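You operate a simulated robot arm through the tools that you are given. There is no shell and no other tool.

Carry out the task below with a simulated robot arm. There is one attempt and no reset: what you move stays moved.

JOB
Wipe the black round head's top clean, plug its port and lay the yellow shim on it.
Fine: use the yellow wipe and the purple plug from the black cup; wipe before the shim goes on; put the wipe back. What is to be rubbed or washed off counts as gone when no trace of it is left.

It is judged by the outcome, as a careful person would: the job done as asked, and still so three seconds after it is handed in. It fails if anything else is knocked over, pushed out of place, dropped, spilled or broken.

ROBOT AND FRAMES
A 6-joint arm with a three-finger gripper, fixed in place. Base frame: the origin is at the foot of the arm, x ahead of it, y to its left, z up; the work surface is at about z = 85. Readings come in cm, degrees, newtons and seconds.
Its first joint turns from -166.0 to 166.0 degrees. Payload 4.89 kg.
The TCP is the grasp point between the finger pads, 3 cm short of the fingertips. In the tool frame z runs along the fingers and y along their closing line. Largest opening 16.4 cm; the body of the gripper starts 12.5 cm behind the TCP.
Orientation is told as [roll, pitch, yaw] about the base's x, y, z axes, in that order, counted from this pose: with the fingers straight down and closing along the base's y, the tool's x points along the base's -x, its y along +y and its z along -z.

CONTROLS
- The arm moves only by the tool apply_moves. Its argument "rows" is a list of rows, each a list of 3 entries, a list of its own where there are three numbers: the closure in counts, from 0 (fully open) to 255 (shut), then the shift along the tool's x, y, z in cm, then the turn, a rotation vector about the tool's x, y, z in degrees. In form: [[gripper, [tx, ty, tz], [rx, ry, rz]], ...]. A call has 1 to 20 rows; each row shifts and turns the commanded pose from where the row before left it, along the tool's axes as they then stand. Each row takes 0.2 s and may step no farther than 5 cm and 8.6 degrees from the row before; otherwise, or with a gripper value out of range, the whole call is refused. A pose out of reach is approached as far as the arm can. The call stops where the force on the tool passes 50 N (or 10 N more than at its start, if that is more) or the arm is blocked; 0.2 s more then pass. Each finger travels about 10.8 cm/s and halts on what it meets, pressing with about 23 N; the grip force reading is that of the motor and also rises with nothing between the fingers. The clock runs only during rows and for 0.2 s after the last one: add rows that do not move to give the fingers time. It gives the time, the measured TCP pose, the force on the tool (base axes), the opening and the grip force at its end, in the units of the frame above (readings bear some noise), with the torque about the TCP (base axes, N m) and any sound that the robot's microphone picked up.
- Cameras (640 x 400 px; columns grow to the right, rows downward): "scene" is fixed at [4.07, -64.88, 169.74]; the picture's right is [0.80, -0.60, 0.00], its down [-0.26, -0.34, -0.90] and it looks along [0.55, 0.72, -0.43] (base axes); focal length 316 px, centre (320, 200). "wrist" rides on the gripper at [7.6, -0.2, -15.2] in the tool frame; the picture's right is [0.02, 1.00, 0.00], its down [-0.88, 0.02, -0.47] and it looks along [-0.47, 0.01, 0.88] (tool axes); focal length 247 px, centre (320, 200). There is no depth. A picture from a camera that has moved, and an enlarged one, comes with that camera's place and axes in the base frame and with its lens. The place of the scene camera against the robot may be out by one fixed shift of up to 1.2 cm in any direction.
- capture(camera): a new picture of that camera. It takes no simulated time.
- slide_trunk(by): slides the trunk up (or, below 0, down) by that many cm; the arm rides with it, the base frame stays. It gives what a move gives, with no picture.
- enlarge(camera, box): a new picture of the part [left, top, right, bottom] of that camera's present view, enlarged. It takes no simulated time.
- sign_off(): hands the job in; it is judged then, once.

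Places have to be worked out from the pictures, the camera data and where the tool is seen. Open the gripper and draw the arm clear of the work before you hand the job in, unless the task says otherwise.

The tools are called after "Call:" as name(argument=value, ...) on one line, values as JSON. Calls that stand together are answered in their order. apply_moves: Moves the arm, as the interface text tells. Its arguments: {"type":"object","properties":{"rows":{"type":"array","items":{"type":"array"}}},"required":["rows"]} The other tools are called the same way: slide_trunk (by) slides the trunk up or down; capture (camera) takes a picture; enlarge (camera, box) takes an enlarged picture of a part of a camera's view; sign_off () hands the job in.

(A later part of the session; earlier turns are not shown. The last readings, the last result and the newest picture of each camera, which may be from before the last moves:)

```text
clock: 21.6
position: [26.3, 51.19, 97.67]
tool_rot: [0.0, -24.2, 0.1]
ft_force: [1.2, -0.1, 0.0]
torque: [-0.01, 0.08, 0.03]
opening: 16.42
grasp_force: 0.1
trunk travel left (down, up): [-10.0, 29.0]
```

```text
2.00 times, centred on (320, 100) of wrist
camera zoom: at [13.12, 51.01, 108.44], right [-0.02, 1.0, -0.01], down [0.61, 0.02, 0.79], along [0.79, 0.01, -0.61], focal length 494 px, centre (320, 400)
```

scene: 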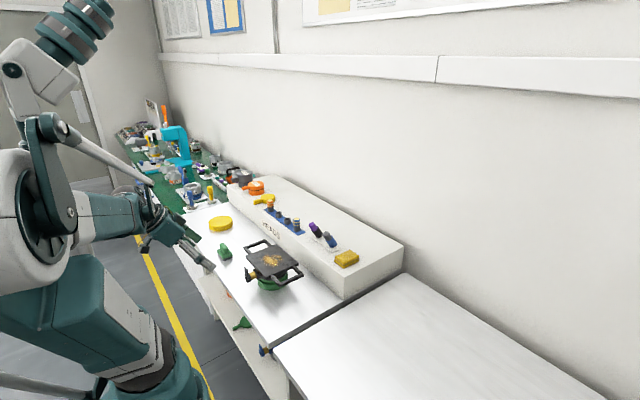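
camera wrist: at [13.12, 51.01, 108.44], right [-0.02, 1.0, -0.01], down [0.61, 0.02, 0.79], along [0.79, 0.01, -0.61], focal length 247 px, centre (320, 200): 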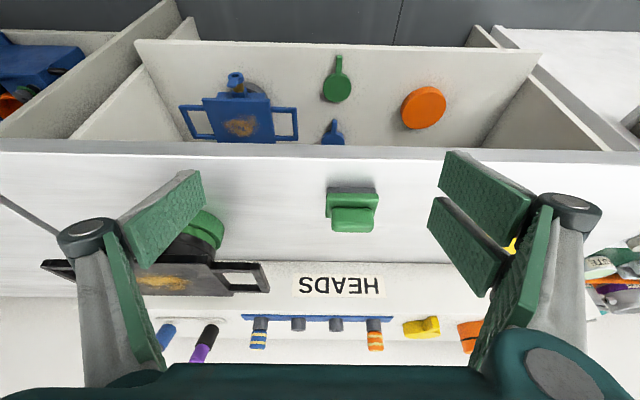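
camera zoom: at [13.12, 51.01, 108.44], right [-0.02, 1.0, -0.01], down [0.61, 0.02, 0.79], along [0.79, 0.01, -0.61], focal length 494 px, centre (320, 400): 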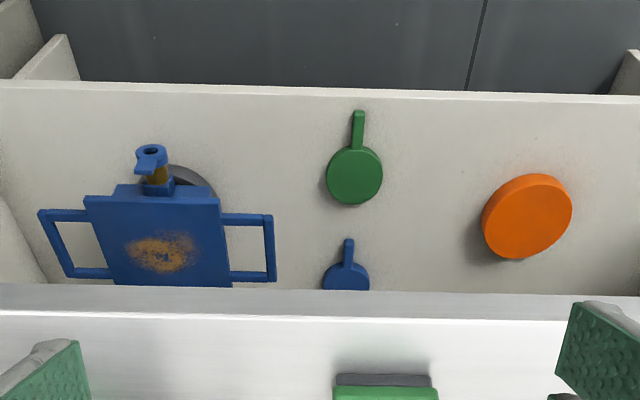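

Lower shelf holds a blue square head, green and blue tabbed discs and an orange plain disc. Tabbed discs match the top part of the "SET UP" heads, so I take the yellow tabbed disc on the shelf as the yellow shim. Next I look at the port horizontally from the robot side.

Call:
apply_moves(rows=[[0, [0, -4, 0], [0, 0, 0]], [0, [0, -4, 0], [0, 0, 0]], [0, [0, -4, 0], [0, 0, 0]], [0, [0, -4, 0], [0, 0, 0]], [0, [0, -4, 0], [0, 0, 0]], [0, [0, -3, 0], [0, 0, 0]], [0, [0, 0, 0], [0, -8, 0]], [0, [0, 0, 0], [0, -8, 0]], [0, [0, 0, 0], [0, -8, 0]], [0, [0, 0, 0], [0, -8, 0]]])

Call:
capture(camera="wrist")

Call:
enlarge(camera="wrist", box=[220, 110, 420, 235])

```text
clock: 24.0
position: [29.65, 26.13, 98.36]
tool_rot: [0.0, -56.1, -7.1]
ft_force: [0.0, -0.1, -0.2]
torque: [0.08, 0.01, 0.1]
opening: 16.4
grasp_force: 0.1
trunk travel left (down, up): [-10.0, 29.0]
stopped in row 10: the arm was blocked; the commanded pose is now the measured one
```

```text
taken
camera wrist: at [12.79, 28.15, 100.38], right [0.11, 0.99, -0.02], down [0.1, 0.01, 1.0], along [0.99, -0.11, -0.1], focal length 247 px, centre (320, 200)
```

wrist: 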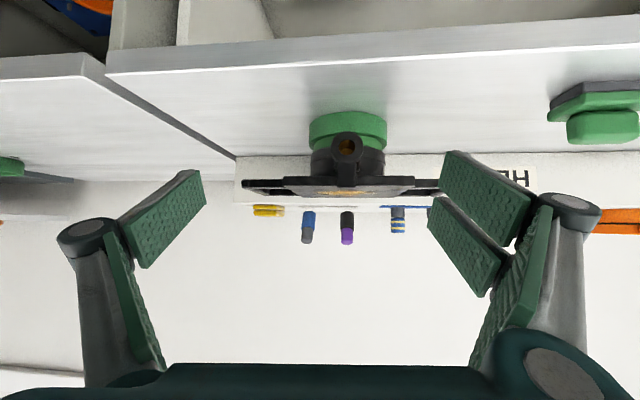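

```text
3.20 times, centred on (320, 172) of wrist
camera zoom: at [12.79, 28.15, 100.38], right [0.11, 0.99, -0.02], down [0.1, 0.01, 1.0], along [0.99, -0.11, -0.1], focal length 790 px, centre (320, 288)
```

zoom: 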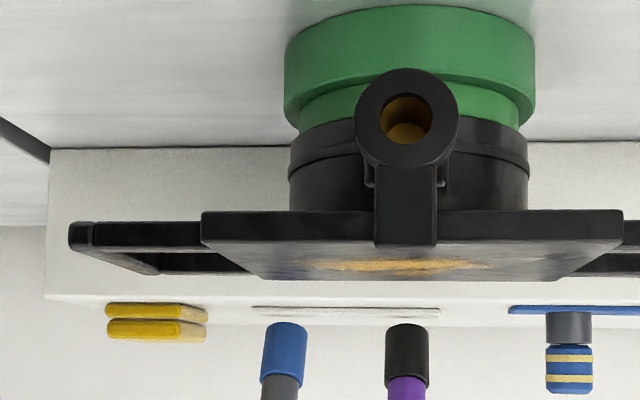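

The port mouth faces the robot (hole about 1.7 cm in a 3.7 cm ring), and the arm hit its limit at this steep tilt close to the base. I lift away, restore vertical, and take a side view of the port from the -y side.

Call:
apply_moves(rows=[[0, [-4, 0, 0], [0, 0, 0]], [0, [-4, 0, 0], [0, 0, 0]], [0, [-4, 0, 0], [0, 0, 0]], [0, [0, 0, 0], [0, 8, 0]], [0, [0, 0, 0], [0, 8, 0]], [0, [0, 0, 0], [0, 8, 0]], [0, [0, 0, 0], [0, 8, 0]], [0, [0, 0, 0], [0, 8, 0]], [0, [0, 0, 0], [0, 8, 0]], [0, [0, 0, 0], [0, 8, 0]]])

Call:
capture(camera="wrist")

```text
clock: 26.2
position: [35.92, 25.79, 108.36]
tool_rot: [0.1, -0.2, -6.6]
ft_force: [-1.5, -1.3, -0.1]
torque: [0.12, -0.27, 0.01]
opening: 16.41
grasp_force: 0.0
trunk travel left (down, up): [-10.0, 29.0]
```

```text
taken
camera wrist: at [28.36, 26.37, 123.49], right [0.09, 1.0, 0.0], down [0.88, -0.08, 0.48], along [0.47, -0.04, -0.88], focal length 247 px, centre (320, 200)
```

wrist: 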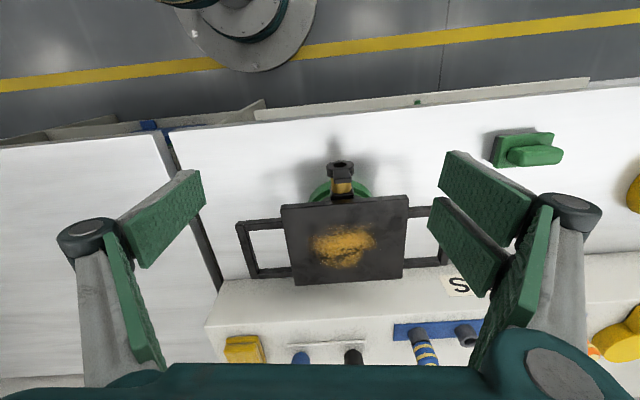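

I reposition to look along +y at the port from the side.

Call:
apply_moves(rows=[[0, [-0.5, -4, 0], [0, 0, 0]], [0, [-0.5, -4, 0], [0, 0, 0]], [0, [-0.5, -4, 0], [0, 0, 0]], [0, [-0.5, -4, 0], [0, 0, 0]], [0, [0, -2.5, 0], [0, 0, 0]], [0, [0, 0, 0], [0, 0, -8.05]], [0, [0, 0, 0], [0, 0, -8.05]], [0, [0, 0, 0], [0, 0, -8.05]], [0, [0, 0, 0], [0, 0, -8.05]], [0, [0, 0, 0], [0, 0, -8.05]], [0, [0, 0, 0], [0, 0, -8.05]], [0, [0, 0, 0], [0, 0, -8.05]], [0, [0, 0, 0], [0, 0, -8.05]], [0, [0, 0, 0], [0, 0, -8.05]], [0, [0, 0, 0], [0, 0, -8.05]], [0, [0, 0, 0], [0, 0, -8.05]], [0, [0, 0, 0], [0, 0, -8.05]]])

Call:
apply_moves(rows=[[0, [0, 0, 1], [0, -8, 0]], [0, [0, 0, 1], [0, -8, 0]], [0, [0, 0, 1], [0, -8, 0]], [0, [0, 0, 1], [0, -8, 0]], [0, [2, 0, 0], [0, -8, 0]], [0, [2, 0, 0], [0, 0, 0]]])

Call:
capture(camera="wrist")

Call:
enlarge(camera="wrist", box=[220, 60, 420, 185])

```text
clock: 29.8
position: [35.89, 7.02, 108.17]
tool_rot: [-0.3, 0.0, 90.2]
ft_force: [-0.6, 0.6, 0.1]
torque: [0.0, 0.0, 0.0]
opening: 16.42
grasp_force: 0.0
trunk travel left (down, up): [-10.0, 29.0]
```

```text
clock: 31.2
position: [35.72, 4.57, 102.08]
tool_rot: [-0.4, -40.2, 90.2]
ft_force: [0.0, -0.8, 0.5]
torque: [-0.07, -0.09, -0.08]
opening: 16.4
grasp_force: 0.2
trunk travel left (down, up): [-10.0, 29.0]
```

```text
taken
camera wrist: at [35.87, -11.09, 108.68], right [-1.0, -0.02, -0.02], down [-0.02, 0.37, 0.93], along [-0.01, 0.93, -0.37], focal length 247 px, centre (320, 200)
```

wrist: 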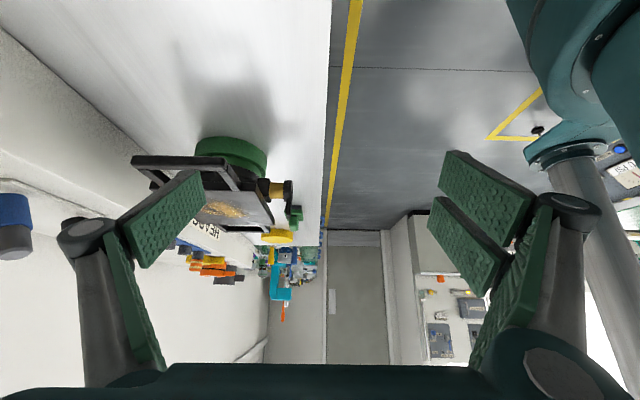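

```text
3.20 times, centred on (320, 122) of wrist
camera zoom: at [35.87, -11.09, 108.68], right [-1.0, -0.02, -0.02], down [-0.02, 0.37, 0.93], along [-0.01, 0.93, -0.37], focal length 790 px, centre (320, 448)
```

zoom: 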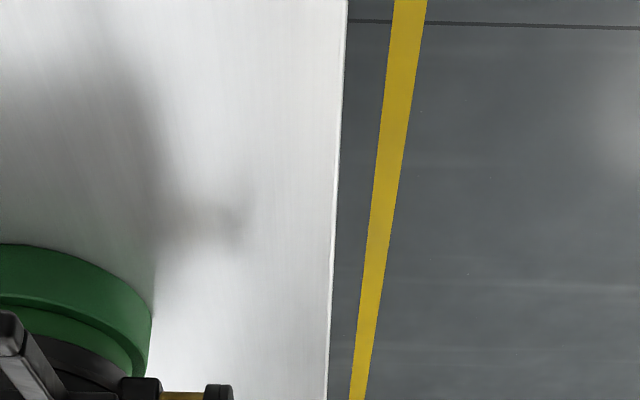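

Call:
enlarge(camera="wrist", box=[190, 130, 318, 210])

Call:
enlarge(camera="scene", box=[230, 230, 310, 300])

```text
5.00 times, centred on (254, 170) of wrist
camera zoom: at [35.87, -11.09, 108.68], right [-1.0, -0.02, -0.02], down [-0.02, 0.37, 0.93], along [-0.01, 0.93, -0.37], focal length 1235 px, centre (650, 350)
```

zoom: 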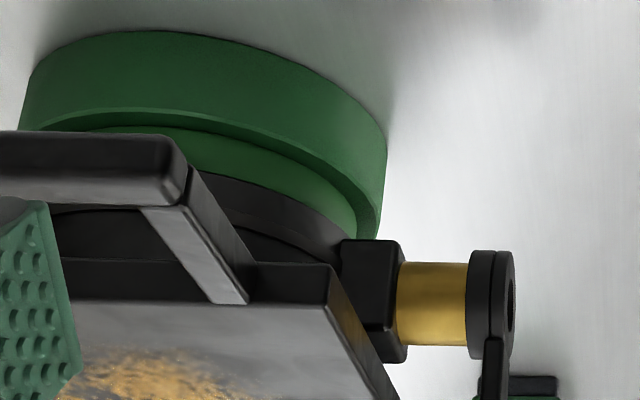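

```text
5.71 times, centred on (270, 265) of scene
camera zoom: at [4.07, -64.88, 169.74], right [0.8, -0.6, 0.0], down [-0.26, -0.34, -0.9], along [0.55, 0.72, -0.43], focal length 1803 px, centre (606, -171)
```

zoom: 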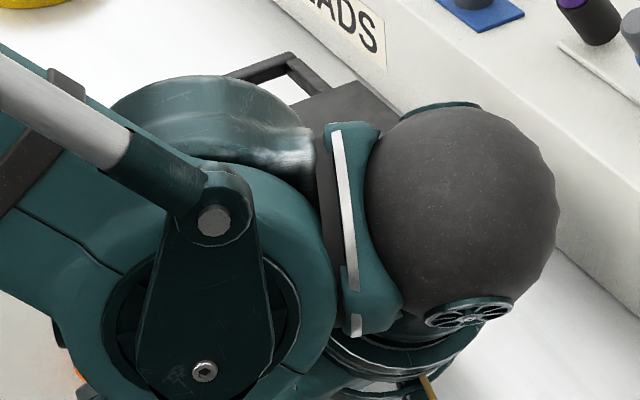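

The tube is horizontal along -x with its mouth near (40.3, 28.0, 91.5). The wipe (yellow folded cloth) is near (73.4, 8.5), top about z 98.5. Keeping yaw 90 (clear of the plug cups), I untilt and hover above the cloth.

Call:
apply_moves(rows=[[0, [0, 0, -1.5], [0, 8, 0]], [0, [0, 0, -1.5], [0, 8, 0]], [0, [0, 0, -1.5], [0, 8, 0]], [0, [0, 0, -1.5], [0, 8, 0]], [0, [0, 0, -1.5], [0, 8.2, 0]], [0, [-0.4, -4.2, 0], [0, 0, 0]], [0, [-0.4, -4.2, 0], [0, 0, 0]], [0, [-0.4, -4.2, 0], [0, 0, 0]], [0, [-0.4, -4.2, 0], [0, 0, 0]], [0, [-0.4, -4.2, 0], [0, 0, 0]], [0, [-0.4, -4.2, 0], [0, 0, 0]], [0, [-0.4, -4.2, 0], [0, 0, 0]], [0, [-0.4, -4.2, 0], [0, 0, 0]], [0, [-0.4, -4.2, 0], [0, 0, 0]]])

Call:
capture(camera="wrist")

Call:
enlarge(camera="wrist", box=[240, 80, 400, 180])

Call:
enlarge(camera="scene", box=[280, 200, 376, 280])

```text
clock: 34.2
position: [73.69, 5.36, 108.93]
tool_rot: [-0.3, 0.2, 90.0]
ft_force: [-2.1, 0.2, 1.2]
torque: [0.04, -0.38, -0.02]
opening: 16.4
grasp_force: 0.1
trunk travel left (down, up): [-10.0, 29.0]
```

```text
taken
camera wrist: at [73.83, -2.27, 124.12], right [-1.0, -0.02, 0.0], down [-0.02, 0.88, 0.47], along [-0.01, 0.47, -0.88], focal length 247 px, centre (320, 200)
```

wrist: 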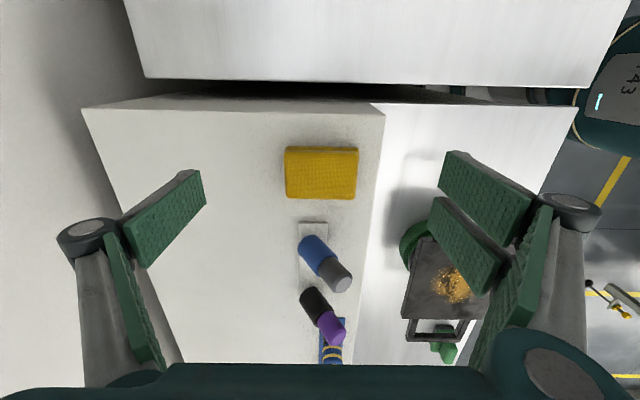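

```text
4.00 times, centred on (320, 130) of wrist
camera zoom: at [73.83, -2.27, 124.12], right [-1.0, -0.02, 0.0], down [-0.02, 0.88, 0.47], along [-0.01, 0.47, -0.88], focal length 988 px, centre (320, 480)
```

zoom: 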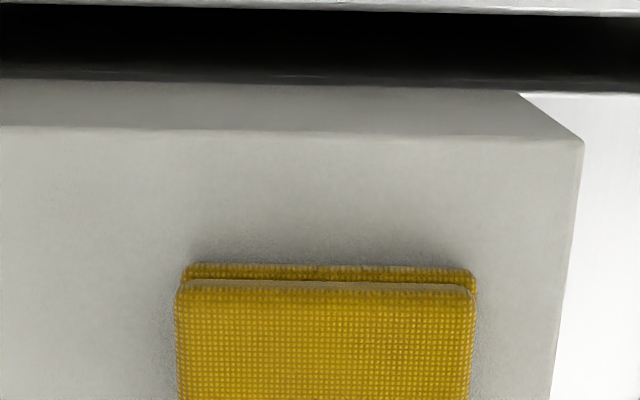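

```text
5.00 times, centred on (328, 240) of scene
camera zoom: at [4.07, -64.88, 169.74], right [0.8, -0.6, 0.0], down [-0.26, -0.34, -0.9], along [0.55, 0.72, -0.43], focal length 1578 px, centre (280, 0)
```

zoom: 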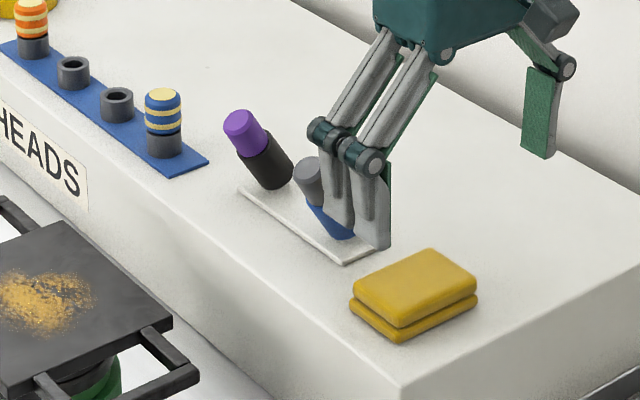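

The woven cloth is confirmed, spanning x 69.5–77.4, y 5.2–11.1. I align above it with about 11 cm opening and descend until the fingertips are just above the shelf (~z 95.8).

Call:
apply_moves(rows=[[84, [-2.8, 0.3, 0], [0, 0, 0]], [84, [0, 0, 3], [0, 0, 0]], [84, [0, 0, 3], [0, 0, 0]], [84, [0, 0, 1.8], [0, 0, 0]], [84, [0, 0, 0.8], [0, 0, 0]], [84, [0, 0, 0], [0, 0, 0]]])

Call:
capture(camera="wrist")

Call:
enlarge(camera="scene", box=[290, 200, 386, 280])

```text
clock: 35.6
position: [73.48, 8.05, 100.18]
tool_rot: [-0.2, 0.2, 90.0]
ft_force: [0.3, -0.7, 0.0]
torque: [-0.01, 0.03, -0.02]
opening: 11.03
grasp_force: 0.0
trunk travel left (down, up): [-10.0, 29.0]
```

```text
taken
camera wrist: at [73.54, 0.39, 115.4], right [-1.0, -0.02, 0.0], down [-0.02, 0.88, 0.47], along [-0.01, 0.47, -0.88], focal length 247 px, centre (320, 200)
```

wrist: 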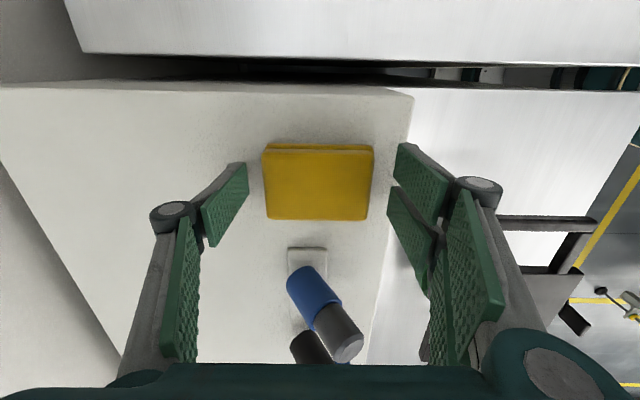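

```text
5.00 times, centred on (338, 240) of scene
camera zoom: at [4.07, -64.88, 169.74], right [0.8, -0.6, 0.0], down [-0.26, -0.34, -0.9], along [0.55, 0.72, -0.43], focal length 1578 px, centre (230, 0)
```

zoom: 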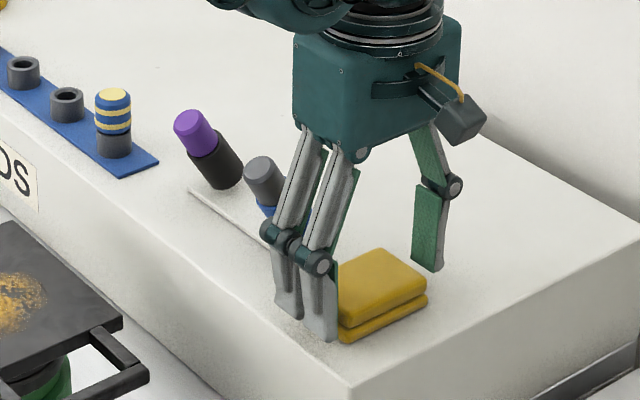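

The gripper shows a pair of finger pads on its +y side and a single one opposite; both clear the cloth. I lower another 0.7 cm and close.

Call:
apply_moves(rows=[[84, [0, 0, 0.7], [0, 0, 0]], [150, [0, 0, 0], [0, 0, 0]], [200, [0, 0, 0], [0, 0, 0]], [200, [0, 0, 0], [0, 0, 0]]])

Call:
capture(camera="wrist")

Call:
enlarge(camera="scene", box=[290, 200, 386, 280])

```text
clock: 36.6
position: [73.33, 8.1, 99.47]
tool_rot: [-0.2, 0.2, 89.9]
ft_force: [-0.7, 0.1, 0.7]
torque: [0.02, -0.07, -0.01]
opening: 8.44
grasp_force: 23.1
trunk travel left (down, up): [-10.0, 29.0]
```

```text
taken
camera wrist: at [73.49, 0.41, 114.77], right [-1.0, -0.02, 0.0], down [-0.02, 0.88, 0.47], along [-0.01, 0.47, -0.88], focal length 247 px, centre (320, 200)
```

wrist: 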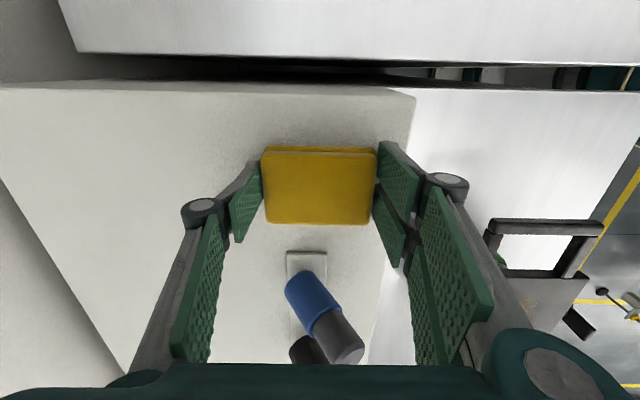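

```text
5.00 times, centred on (338, 240) of scene
camera zoom: at [4.07, -64.88, 169.74], right [0.8, -0.6, 0.0], down [-0.26, -0.34, -0.9], along [0.55, 0.72, -0.43], focal length 1578 px, centre (230, 0)
```

zoom: 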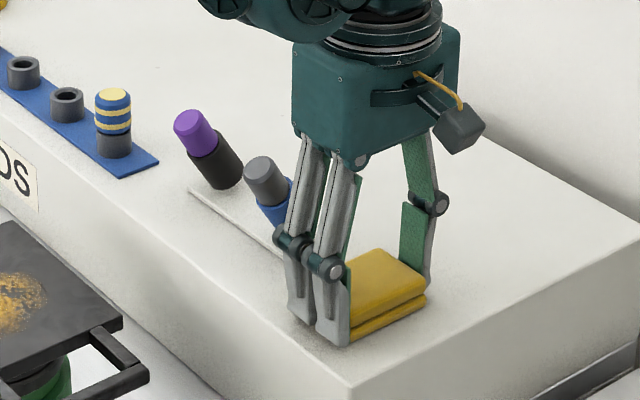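

The cloth is held (opening 8.44 cm, 23 N). I note the home pose (73.33, 8.10, 99.47, yaw 90) and lift straight up.

Call:
apply_moves(rows=[[200, [0, 0, -2], [0, 0, 0]], [200, [0, 0, -3], [0, 0, 0]], [200, [0, 0, -3], [0, 0, 0]], [200, [0, 0, 0], [0, 0, 0]]])

Call:
capture(camera="wrist")

Call:
enlarge(camera="scene", box=[290, 180, 386, 260])

```text
clock: 37.6
position: [73.3, 7.92, 107.57]
tool_rot: [-0.2, 0.3, 89.9]
ft_force: [-0.1, -0.6, -0.4]
torque: [0.0, -0.03, -0.02]
opening: 8.43
grasp_force: 22.7
trunk travel left (down, up): [-10.0, 29.0]
```

```text
taken
camera wrist: at [73.51, 0.32, 122.8], right [-1.0, -0.02, 0.0], down [-0.02, 0.88, 0.47], along [-0.01, 0.47, -0.88], focal length 247 px, centre (320, 200)
```

wrist: 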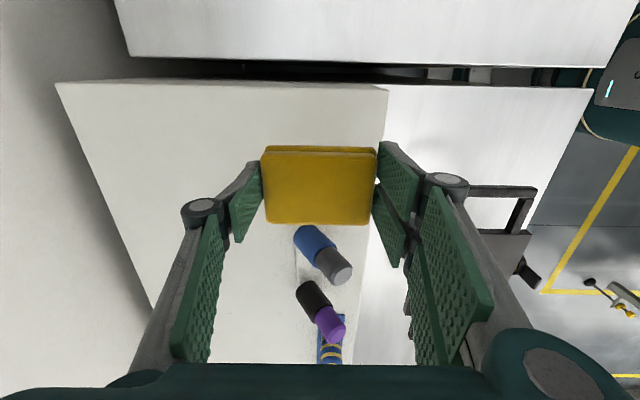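

```text
5.00 times, centred on (338, 220) of scene
camera zoom: at [4.07, -64.88, 169.74], right [0.8, -0.6, 0.0], down [-0.26, -0.34, -0.9], along [0.55, 0.72, -0.43], focal length 1578 px, centre (230, 100)
```

zoom: 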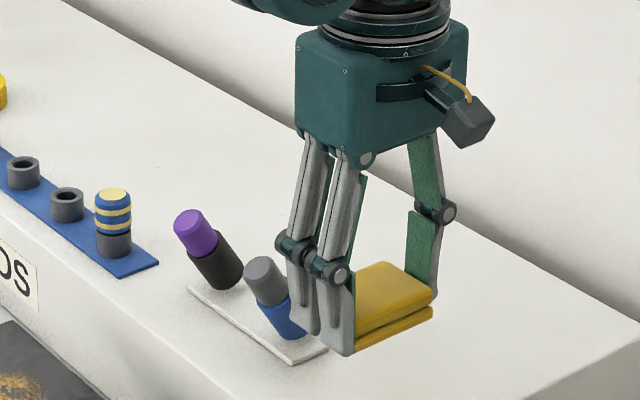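

The whole cloth lifted cleanly. I carry it, raised above the plug heads, over to the black head's plate (centre about (51.8, 28.3), top about z 94.4).

Call:
apply_moves(rows=[[200, [0, 0, -3], [0, 0, 0]], [200, [0, 4.4, 0], [0, 0, 0]], [200, [0, 4.4, 0], [0, 0, 0]], [200, [0, 4.4, 0], [0, 0, 0]], [200, [0, 4.4, 0], [0, 0, 0]], [200, [0, 3.9, 0], [0, 0, 0]], [200, [-4, 0, 0], [0, 0, 0]], [200, [-4, 0, 0], [0, 0, 0]], [200, [-4, 0, 0], [0, 0, 0]], [200, [-4, 0, 0], [0, 0, 0]], [200, [-4, 0, 0], [0, 0, 0]], [200, [0, 0, 4], [0, 0, 0]], [200, [0, 0, 4], [0, 0, 0]], [200, [0, 0, 0], [0, 0, 0]]])

Call:
capture(camera="wrist")

Call:
enlarge(camera="scene", box=[220, 220, 332, 300])

```text
clock: 40.6
position: [51.78, 27.98, 102.49]
tool_rot: [-0.2, 0.2, 89.9]
ft_force: [-0.3, 0.0, -1.3]
torque: [-0.01, 0.0, -0.03]
opening: 8.43
grasp_force: 23.1
trunk travel left (down, up): [-10.0, 29.0]
```

```text
taken
camera wrist: at [51.87, 20.54, 117.66], right [-1.0, -0.02, 0.0], down [-0.02, 0.88, 0.47], along [-0.01, 0.47, -0.88], focal length 247 px, centre (320, 200)
```

wrist: 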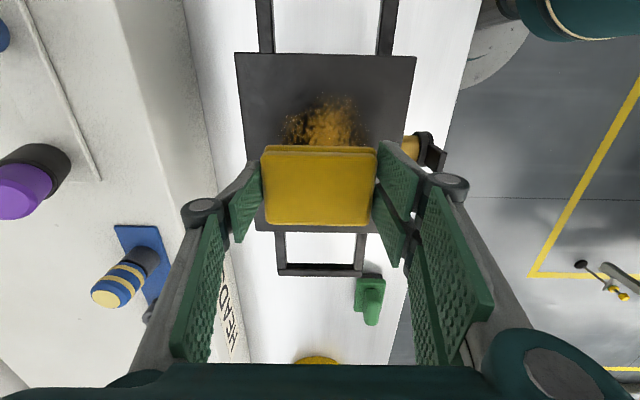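

```text
5.00 times, centred on (276, 260) of scene
camera zoom: at [4.07, -64.88, 169.74], right [0.8, -0.6, 0.0], down [-0.26, -0.34, -0.9], along [0.55, 0.72, -0.43], focal length 1578 px, centre (540, -100)
```

zoom: 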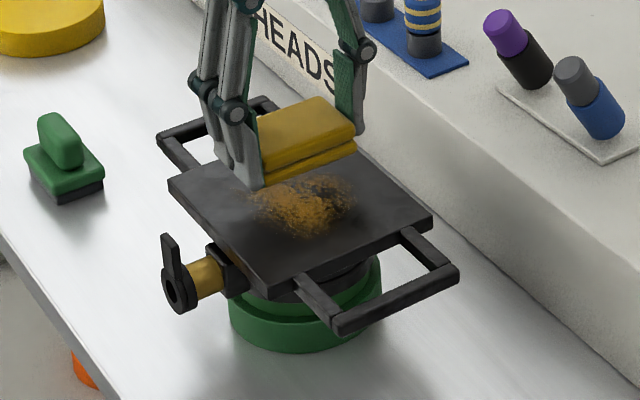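

Plate spans x 44.1–58.9, y 19.6–37.0; the stain spans roughly x 47–56, y 22–33. I descend gently over the centre looking for contact.

Call:
apply_moves(rows=[[200, [0, 0, 2], [0, 0, 0]], [200, [0, 0, 1.5], [0, 0, 0]], [200, [0, 0, 0.3], [0, 0, 0]], [200, [0, 0, 0.2], [0, 0, 0]]])

Call:
enlarge(camera="scene", box=[220, 220, 332, 300])

```text
clock: 41.6
position: [51.92, 28.05, 98.55]
tool_rot: [-0.2, 0.2, 89.9]
ft_force: [-3.3, -0.4, 27.4]
torque: [0.02, 0.17, 0.04]
opening: 8.45
grasp_force: 23.5
trunk travel left (down, up): [-10.0, 29.0]
```

```text
5.00 times, centred on (276, 260) of scene
camera zoom: at [4.07, -64.88, 169.74], right [0.8, -0.6, 0.0], down [-0.26, -0.34, -0.9], along [0.55, 0.72, -0.43], focal length 1578 px, centre (540, -100)
```

zoom: 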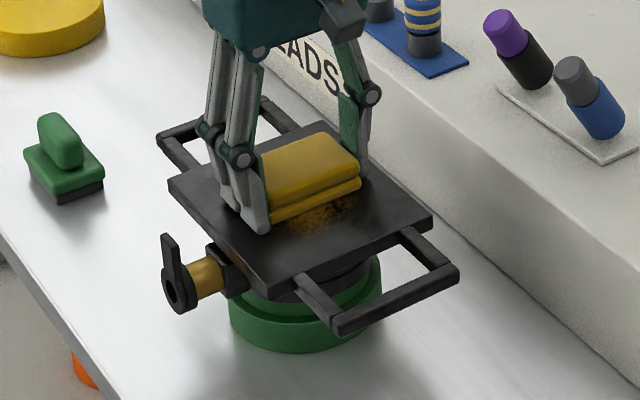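

Contact at about TCP z 98.6 with 27 N, more than needed. I ease off slightly.

Call:
apply_moves(rows=[[200, [0, 0, -0.1], [0, 0, 0]], [200, [0, 0, 0], [0, 0, 0]]])

```text
clock: 42.2
position: [51.87, 28.05, 98.5]
tool_rot: [-0.2, 0.2, 90.0]
ft_force: [-2.7, -1.0, 6.4]
torque: [-0.09, 0.16, -0.02]
opening: 8.42
grasp_force: 22.9
trunk travel left (down, up): [-10.0, 29.0]
```

Now a light ~6 N press. I start a short sweep toward -y and check friction and effect.

Call:
apply_moves(rows=[[200, [1, 0, 0], [0, 0, 0]], [200, [1, 0, 0], [0, 0, 0]], [200, [1, 0, 0], [0, 0, 0]], [200, [1, 0, 0], [0, 0, 0]], [200, [1, 0, 0], [0, 0, 0]]])

Call:
capture(camera="wrist")

Call:
enlarge(camera="scene", box=[220, 220, 332, 300])

```text
clock: 43.4
position: [51.94, 22.91, 98.46]
tool_rot: [-0.2, 0.2, 89.9]
ft_force: [0.2, -0.5, -0.5]
torque: [-0.07, 0.02, -0.03]
opening: 8.44
grasp_force: 23.2
trunk travel left (down, up): [-10.0, 29.0]
```

```text
taken
camera wrist: at [52.07, 15.42, 113.76], right [-1.0, -0.02, 0.0], down [-0.02, 0.88, 0.47], along [-0.01, 0.47, -0.88], focal length 247 px, centre (320, 200)
```

wrist: 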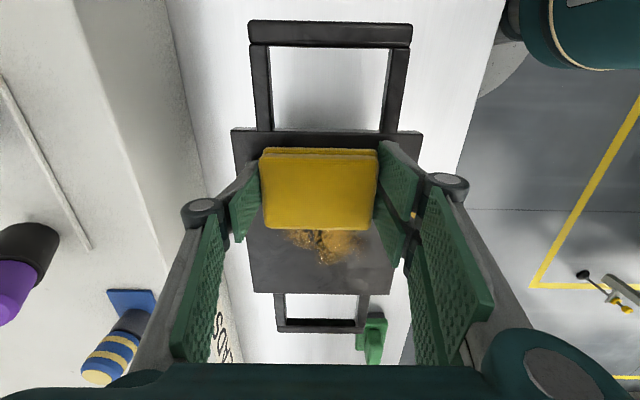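

```text
5.00 times, centred on (276, 260) of scene
camera zoom: at [4.07, -64.88, 169.74], right [0.8, -0.6, 0.0], down [-0.26, -0.34, -0.9], along [0.55, 0.72, -0.43], focal length 1578 px, centre (540, -100)
```

zoom: 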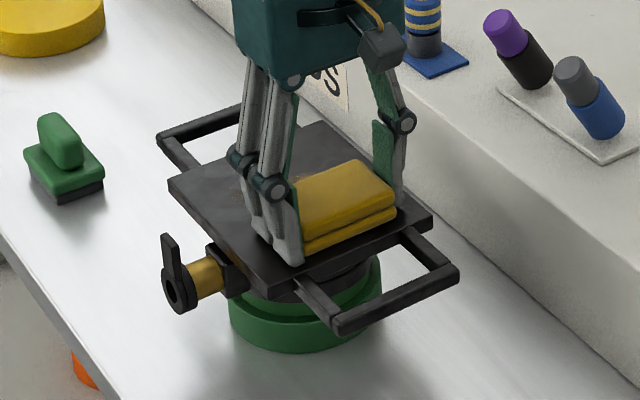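

Part of the stain is already going, but contact got too light. I press 0.1 cm further and sweep back across in +y.

Call:
apply_moves(rows=[[200, [0, 0, 0.1], [0, 0, 0]], [200, [-1, 0, 0], [0, 0, 0]], [200, [-1, 0, 0], [0, 0, 0]], [200, [-1, 0, 0], [0, 0, 0]], [200, [-1, 0, 0], [0, 0, 0]], [200, [-1, 0, 0], [0, 0, 0]], [200, [-1, 0, 0], [0, 0, 0]], [200, [-1, 0, 0], [0, 0, 0]], [200, [-1, 0, 0], [0, 0, 0]], [200, [-1, 0, 0], [0, 0, 0]], [200, [-1, 0, 0], [0, 0, 0]]])

Call:
capture(camera="wrist")

Call:
enlarge(camera="scene", box=[220, 220, 332, 300])

```text
clock: 45.8
position: [51.92, 33.01, 98.29]
tool_rot: [-0.2, 0.2, 89.9]
ft_force: [0.6, -10.5, 24.0]
torque: [-0.2, 0.02, 0.02]
opening: 8.42
grasp_force: 22.7
trunk travel left (down, up): [-10.0, 29.0]
```

```text
taken
camera wrist: at [52.0, 25.3, 113.54], right [-1.0, -0.02, 0.0], down [-0.02, 0.88, 0.47], along [-0.01, 0.47, -0.88], focal length 247 px, centre (320, 200)
```

wrist: 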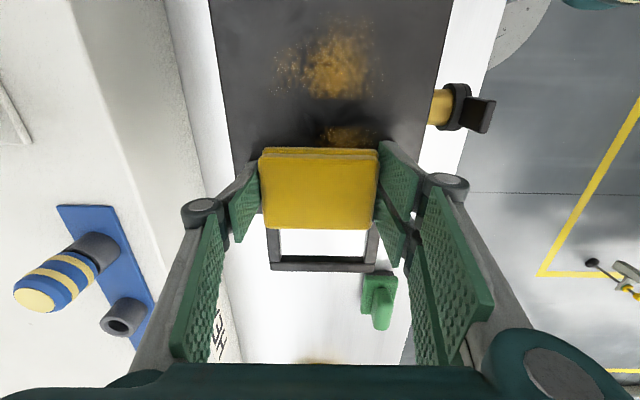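

```text
5.00 times, centred on (276, 260) of scene
camera zoom: at [4.07, -64.88, 169.74], right [0.8, -0.6, 0.0], down [-0.26, -0.34, -0.9], along [0.55, 0.72, -0.43], focal length 1578 px, centre (540, -100)
```

zoom: 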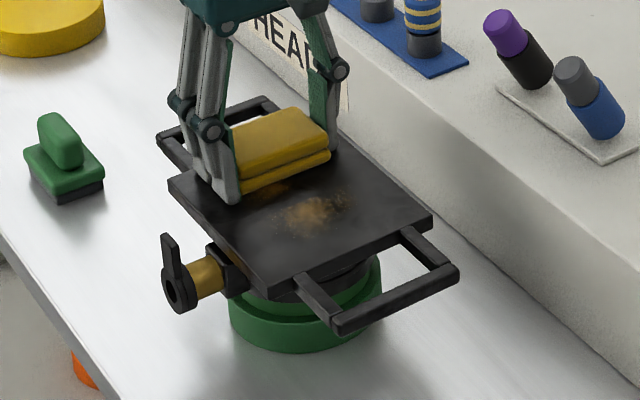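

The stain is fading and the head has not shifted. I keep sweeping in two lanes (x about 49.5 and 54.5), with slightly compensated pressure.

Call:
apply_moves(rows=[[200, [0, 1.2, -0.03], [0, 0, 0]], [200, [0, 1.2, 0], [0, 0, 0]], [200, [1.2, 0, 0.01], [0, 0, 0]], [200, [1.2, 0, 0.01], [0, 0, 0]], [200, [1.2, 0, 0.01], [0, 0, 0]], [200, [1.2, 0, 0.01], [0, 0, 0]], [200, [1.2, 0, 0.01], [0, 0, 0]], [200, [1.2, 0, 0.01], [0, 0, 0]], [200, [1.2, 0, 0.01], [0, 0, 0]], [200, [1.2, 0, 0.01], [0, 0, 0]]])

Call:
enlarge(camera="scene", box=[220, 220, 332, 300])

Call:
capture(camera="wrist")

```text
clock: 48.0
position: [49.61, 23.46, 98.38]
tool_rot: [-0.1, 0.2, 89.8]
ft_force: [0.9, 0.8, -0.1]
torque: [-0.08, 0.02, 0.01]
opening: 8.45
grasp_force: 22.7
trunk travel left (down, up): [-10.0, 29.0]
```

```text
5.00 times, centred on (276, 260) of scene
camera zoom: at [4.07, -64.88, 169.74], right [0.8, -0.6, 0.0], down [-0.26, -0.34, -0.9], along [0.55, 0.72, -0.43], focal length 1578 px, centre (540, -100)
```

zoom: 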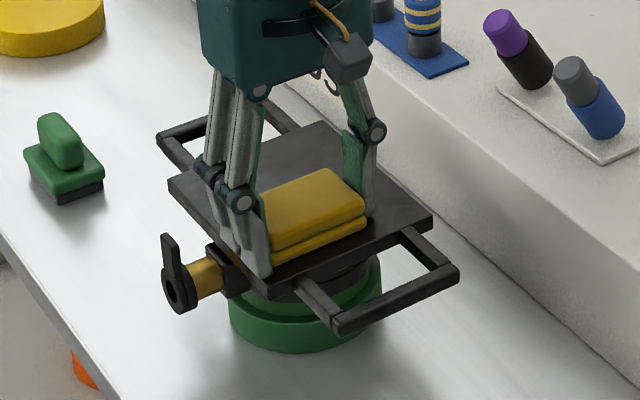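

```text
taken
camera wrist: at [49.65, 15.87, 113.6], right [-1.0, -0.02, 0.0], down [-0.02, 0.88, 0.47], along [-0.01, 0.47, -0.88], focal length 247 px, centre (320, 200)
```

wrist: 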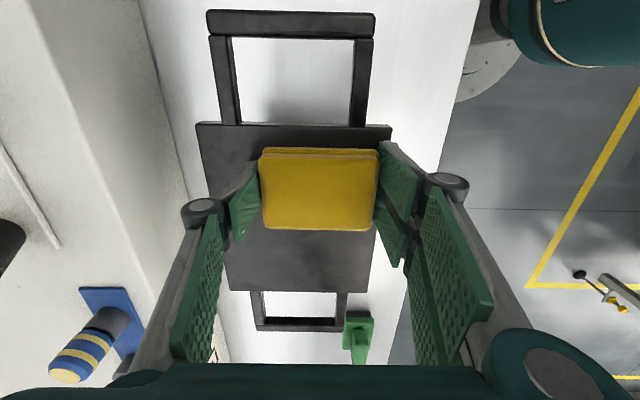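

The +y half is now clean. At the -y side contact is lost, so I press down a bit and rub in the -y half in both lanes.

Call:
apply_moves(rows=[[200, [0, 0, 0.12], [0, 0, 0]], [200, [0, 0, 0], [0, 0, 0]]])

```text
clock: 48.6
position: [49.51, 23.49, 98.31]
tool_rot: [-0.2, 0.3, 90.0]
ft_force: [0.7, -4.1, 11.1]
torque: [0.04, -0.05, -0.03]
opening: 8.43
grasp_force: 23.0
trunk travel left (down, up): [-10.0, 29.0]
```

Call:
apply_moves(rows=[[200, [-1, 0, -0.005], [0, 0, 0]], [200, [-1, 0, -0.005], [0, 0, 0]], [200, [-1, 0, -0.005], [0, 0, 0]], [200, [-1, 0, -0.005], [0, 0, 0]], [200, [0, -1.2, 0], [0, 0, 0]], [200, [0, -1.2, 0], [0, 0, 0]], [200, [0, -1.2, 0], [0, 0, 0]], [200, [0, -1.2, 0], [0, 0, 0]], [200, [1, 0, 0.005], [0, 0, 0]], [200, [1, 0, 0.005], [0, 0, 0]], [200, [1, 0, 0.005], [0, 0, 0]], [200, [1, 0, 0.005], [0, 0, 0]], [200, [1, 0, 0.005], [0, 0, 0]]])

Call:
enlarge(camera="scene", box=[220, 220, 332, 300])

Call:
capture(camera="wrist")

```text
clock: 51.4
position: [54.32, 22.35, 98.24]
tool_rot: [-0.3, 0.3, 89.9]
ft_force: [0.2, 11.2, 25.7]
torque: [0.48, 0.27, -0.17]
opening: 8.42
grasp_force: 23.3
trunk travel left (down, up): [-10.0, 29.0]
```

```text
5.00 times, centred on (276, 260) of scene
camera zoom: at [4.07, -64.88, 169.74], right [0.8, -0.6, 0.0], down [-0.26, -0.34, -0.9], along [0.55, 0.72, -0.43], focal length 1578 px, centre (540, -100)
```

zoom: 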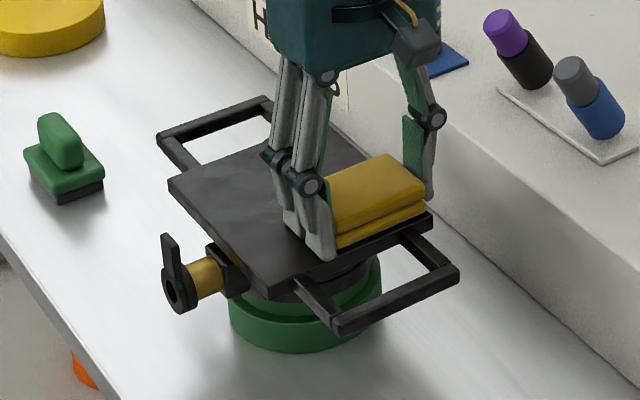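

```text
taken
camera wrist: at [54.43, 14.85, 113.52], right [-1.0, -0.02, 0.0], down [-0.02, 0.88, 0.47], along [-0.01, 0.47, -0.88], focal length 247 px, centre (320, 200)
```

wrist: 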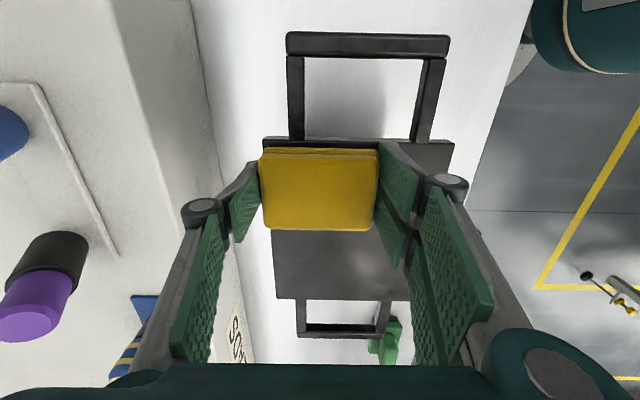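

Everything visible is clean. One more lane along +y at x 54, then lift and inspect the whole top.

Call:
apply_moves(rows=[[200, [-1.2, 0, -0.01], [0, 0, 0]], [200, [-1.2, 0, -0.01], [0, 0, 0]], [200, [-1.2, 0, -0.01], [0, 0, 0]], [200, [-1.2, 0, -0.01], [0, 0, 0]], [200, [-1.2, 0, -0.01], [0, 0, 0]], [200, [-1.2, 0, -0.01], [0, 0, 0]], [200, [-1.2, 0, -0.01], [0, 0, 0]], [200, [-1.2, 0, -0.01], [0, 0, 0]], [200, [0, 1.2, 0], [0, 0, 0]], [200, [0, 1.2, 0], [0, 0, 0]], [200, [1.2, 0, 0.01], [0, 0, 0]], [200, [1.2, 0, 0.01], [0, 0, 0]], [200, [1.2, 0, 0.01], [0, 0, 0]], [200, [1.2, 0, 0.01], [0, 0, 0]], [200, [1.2, 0, 0.01], [0, 0, 0]], [200, [1.2, 0, 0.01], [0, 0, 0]], [200, [1.2, 0, 0.01], [0, 0, 0]]])

Call:
apply_moves(rows=[[200, [0, 0, -3], [0, 0, 0]], [200, [0, 0, -4], [0, 0, 0]], [200, [4, 0, -4], [0, 0, 0]], [200, [4, 0, 0], [0, 0, 0]], [200, [4, 0, 0], [0, 0, 0]]])

Call:
enlarge(camera="scene", box=[230, 230, 310, 280])

Call:
capture(camera="wrist")

```text
clock: 55.0
position: [51.9, 23.55, 98.35]
tool_rot: [-0.1, 0.1, 89.9]
ft_force: [-1.2, 0.2, 0.5]
torque: [-0.11, -0.06, -0.01]
opening: 8.41
grasp_force: 23.0
trunk travel left (down, up): [-10.0, 29.0]
```

```text
refused: row 3 steps farther than a row can; nothing moved
```

```text
8.00 times, centred on (270, 255) of scene
camera zoom: at [4.07, -64.88, 169.74], right [0.8, -0.6, 0.0], down [-0.26, -0.34, -0.9], along [0.55, 0.72, -0.43], focal length 2524 px, centre (720, -240)
```

zoom: 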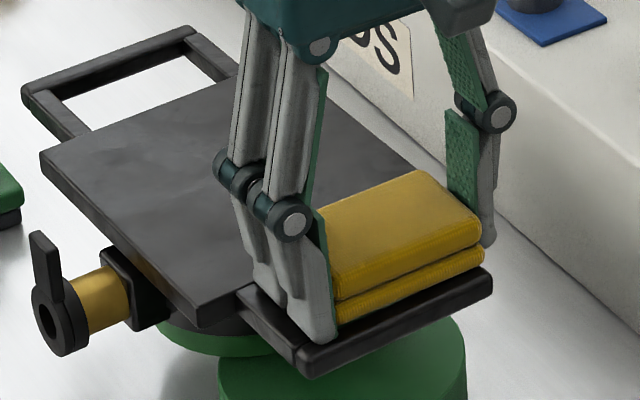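

```text
taken
camera wrist: at [52.09, 16.03, 113.56], right [-1.0, -0.02, 0.0], down [-0.02, 0.88, 0.47], along [-0.01, 0.47, -0.88], focal length 247 px, centre (320, 200)
```

wrist: 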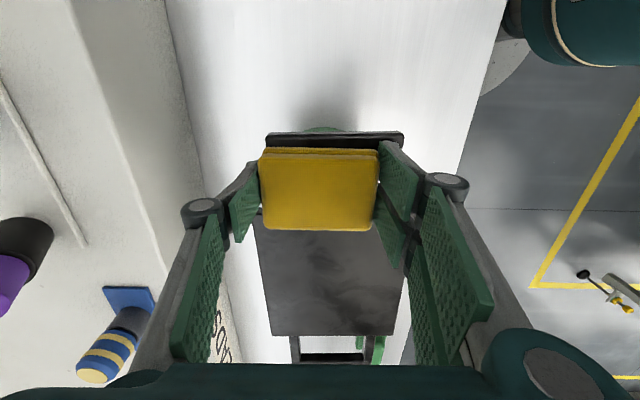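

The head has slid in +y off its green nest during the last stroke. I lift the cloth clear carefully and inspect.

Call:
apply_moves(rows=[[200, [0, 0, -1], [0, 0, 0]], [200, [0, 0, -3], [0, 0, 0]], [200, [0, 0, -4], [0, 0, 0]], [200, [3, 0, -3], [0, 0, 0]], [200, [4, 0, 0], [0, 0, 0]], [200, [4, 0, 0], [0, 0, 0]]])

Call:
enlarge(camera="scene", box=[210, 220, 322, 300])

Call:
capture(camera="wrist")

Call:
capture(camera="scene")

```text
clock: 56.4
position: [52.01, 12.58, 109.19]
tool_rot: [-0.2, 0.3, 89.8]
ft_force: [-0.2, 0.9, -0.4]
torque: [-0.15, 0.03, -0.02]
opening: 8.44
grasp_force: 23.2
trunk travel left (down, up): [-10.0, 29.0]
```

```text
5.00 times, centred on (266, 260) of scene
camera zoom: at [4.07, -64.88, 169.74], right [0.8, -0.6, 0.0], down [-0.26, -0.34, -0.9], along [0.55, 0.72, -0.43], focal length 1578 px, centre (590, -100)
```

zoom: 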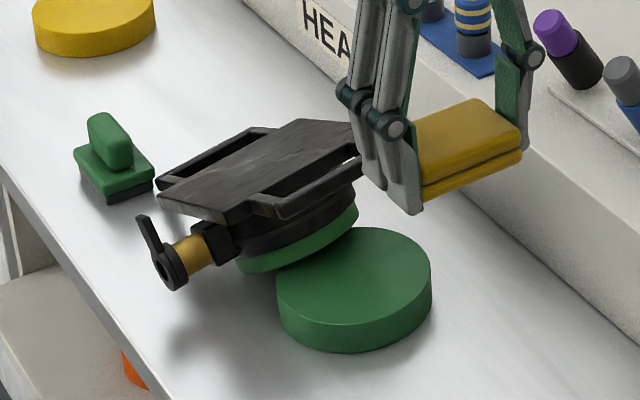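

```text
taken
camera wrist: at [52.07, 4.96, 124.55], right [-1.0, -0.02, 0.0], down [-0.02, 0.88, 0.47], along [-0.01, 0.47, -0.88], focal length 247 px, centre (320, 200)
```

wrist: 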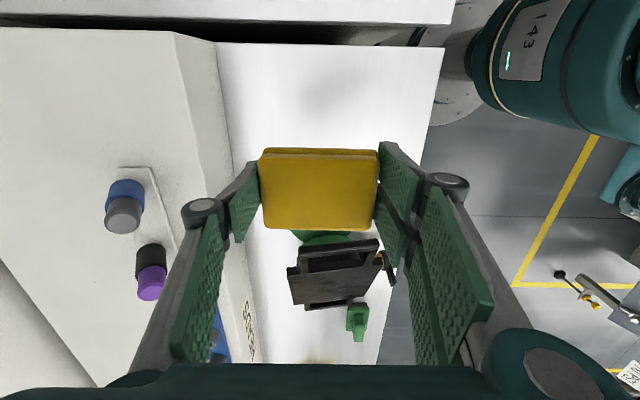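

```text
taken
```

scene: 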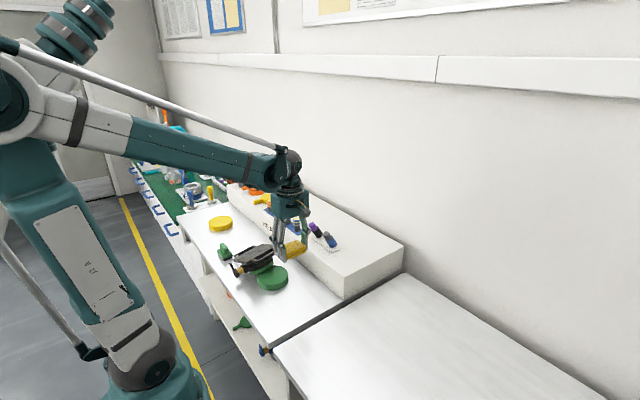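

The head (with a thinner green piece under it) slid off the green pedestal and now rests tilted. I'll first return the wipe to its place, then set the head back. Moving the cloth above its home spot.

Call:
apply_moves(rows=[[200, [0.9, -4.26, -0.4], [0, 0, 0]], [200, [0.9, -4.26, 0], [0, 0, 0]], [200, [0.9, -4.26, 0], [0, 0, 0]], [200, [0.9, -4.26, 0], [0, 0, 0]], [200, [0.88, -4.26, 0], [0, 0, 0]], [200, [0, 0, 0], [0, 0, 0]], [200, [0, 0, 4], [0, 0, 0]], [200, [0, 0, 3.5], [0, 0, 0]], [200, [0, 0, 1.5], [0, 0, 0]], [200, [0, 0, 0], [0, 0, 0]]])

Call:
enlarge(camera="scene", box=[290, 200, 386, 280])

Call:
enlarge(camera="scene", box=[210, 220, 322, 300])

```text
clock: 58.6
position: [73.23, 8.2, 100.89]
tool_rot: [-0.1, 0.1, 89.9]
ft_force: [0.6, -0.1, -0.1]
torque: [-0.01, 0.05, -0.05]
opening: 8.44
grasp_force: 22.7
trunk travel left (down, up): [-10.0, 29.0]
```

```text
5.00 times, centred on (338, 240) of scene
camera zoom: at [4.07, -64.88, 169.74], right [0.8, -0.6, 0.0], down [-0.26, -0.34, -0.9], along [0.55, 0.72, -0.43], focal length 1578 px, centre (230, 0)
```

zoom: 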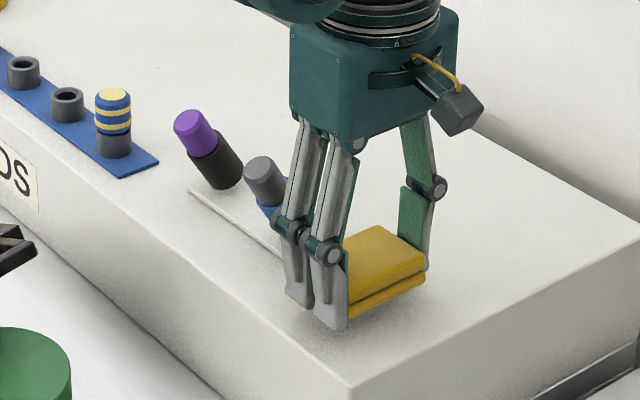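

```text
5.00 times, centred on (266, 260) of scene
camera zoom: at [4.07, -64.88, 169.74], right [0.8, -0.6, 0.0], down [-0.26, -0.34, -0.9], along [0.55, 0.72, -0.43], focal length 1578 px, centre (590, -100)
```

zoom: 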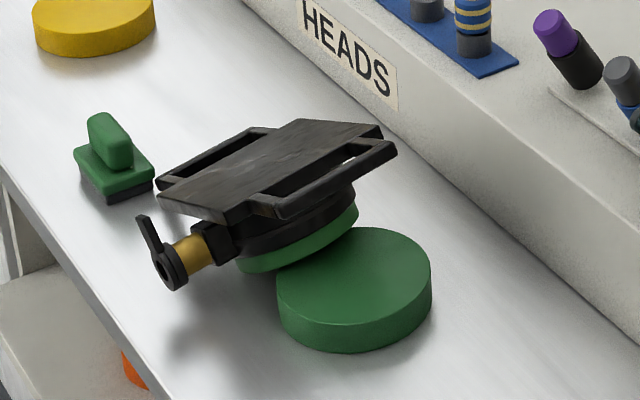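

Cloth is right above its place. I lower it the last bit, release, and rise.

Call:
apply_moves(rows=[[200, [0, 0, 0.9], [0, 0, 0]], [200, [0, 0, 0.3], [0, 0, 0]], [200, [0, 0, 0.1], [0, 0, 0]], [200, [0, 0, 0], [0, 0, 0]]])

```text
clock: 59.6
position: [73.19, 8.14, 99.63]
tool_rot: [-0.3, 0.1, 89.9]
ft_force: [0.0, -0.2, -0.6]
torque: [0.03, -0.02, 0.0]
opening: 8.45
grasp_force: 22.9
trunk travel left (down, up): [-10.0, 29.0]
```

Call:
apply_moves(rows=[[200, [0, -0.12, 0.1], [0, 0, 0]], [200, [0, 0, 0.04], [0, 0, 0]], [150, [0, 0, 0], [0, 0, 0]], [100, [0, 0, 0], [0, 0, 0]], [84, [0, 0, 0], [0, 0, 0]]])

Call:
capture(camera="wrist")

```text
clock: 60.8
position: [73.34, 8.12, 99.4]
tool_rot: [-0.1, 0.3, 89.9]
ft_force: [-0.9, -0.1, 0.5]
torque: [-0.01, 0.01, 0.02]
opening: 10.99
grasp_force: 0.0
trunk travel left (down, up): [-10.0, 29.0]
```

```text
taken
camera wrist: at [73.45, 0.53, 114.63], right [-1.0, -0.02, 0.0], down [-0.02, 0.88, 0.47], along [-0.01, 0.47, -0.88], focal length 247 px, centre (320, 200)
```

wrist: 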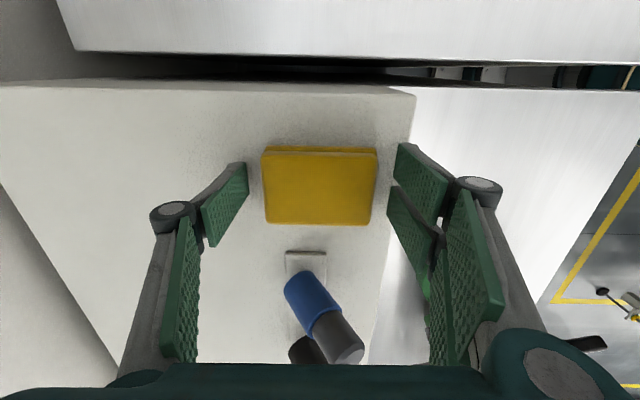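

The wipe is back home. I rise and go look at the head from the -y side.

Call:
apply_moves(rows=[[84, [0, 0, -4], [0, 0, 0]], [84, [0, 0, -4], [0, 0, 0]], [84, [0, 0, -4], [0, 0, 0]], [0, [0, 4.5, 0], [0, 0, 0]], [0, [0, 4.5, 0], [0, 0, 0]], [0, [0, 4.5, 0], [0, 0, 0]], [0, [0, 4.5, 0], [0, 0, 0]], [0, [-3.5, 3, 0], [0, 0, 0]], [0, [-3.5, 0, 0], [0, 0, 0]]])

Call:
capture(camera="wrist")

Call:
enlarge(camera="wrist", box=[200, 120, 440, 270])

Call:
enlarge(camera="scene", box=[230, 225, 326, 295])

```text
clock: 62.8
position: [51.81, 15.17, 111.15]
tool_rot: [-0.2, 0.1, 89.9]
ft_force: [-0.6, -0.8, -0.7]
torque: [0.15, -0.14, -0.03]
opening: 16.4
grasp_force: 0.1
trunk travel left (down, up): [-10.0, 29.0]
```

```text
taken
camera wrist: at [52.04, 7.58, 126.32], right [-1.0, -0.02, 0.0], down [-0.02, 0.88, 0.47], along [-0.01, 0.47, -0.88], focal length 247 px, centre (320, 200)
```

wrist: 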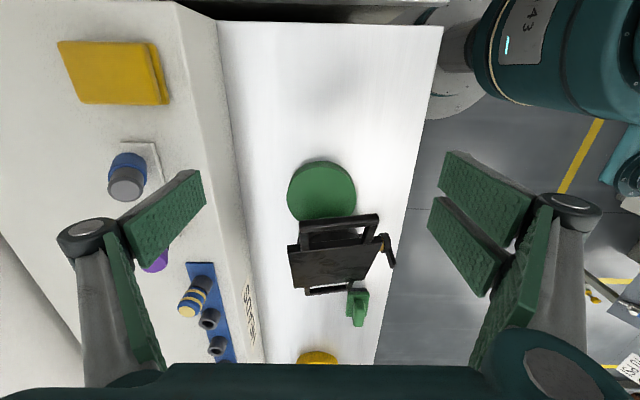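

```text
2.67 times, centred on (320, 195) of wrist
camera zoom: at [52.04, 7.58, 126.32], right [-1.0, -0.02, 0.0], down [-0.02, 0.88, 0.47], along [-0.01, 0.47, -0.88], focal length 659 px, centre (320, 213)
```

zoom: 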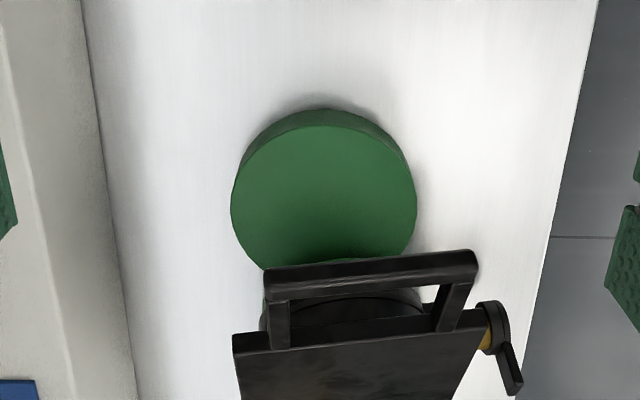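

```text
5.71 times, centred on (278, 260) of scene
camera zoom: at [4.07, -64.88, 169.74], right [0.8, -0.6, 0.0], down [-0.26, -0.34, -0.9], along [0.55, 0.72, -0.43], focal length 1803 px, centre (560, -143)
```

zoom: 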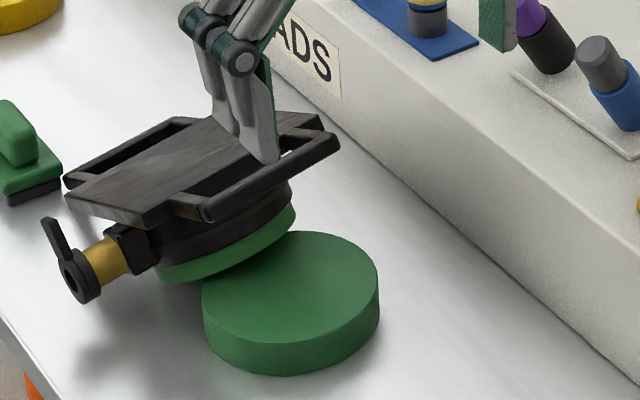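

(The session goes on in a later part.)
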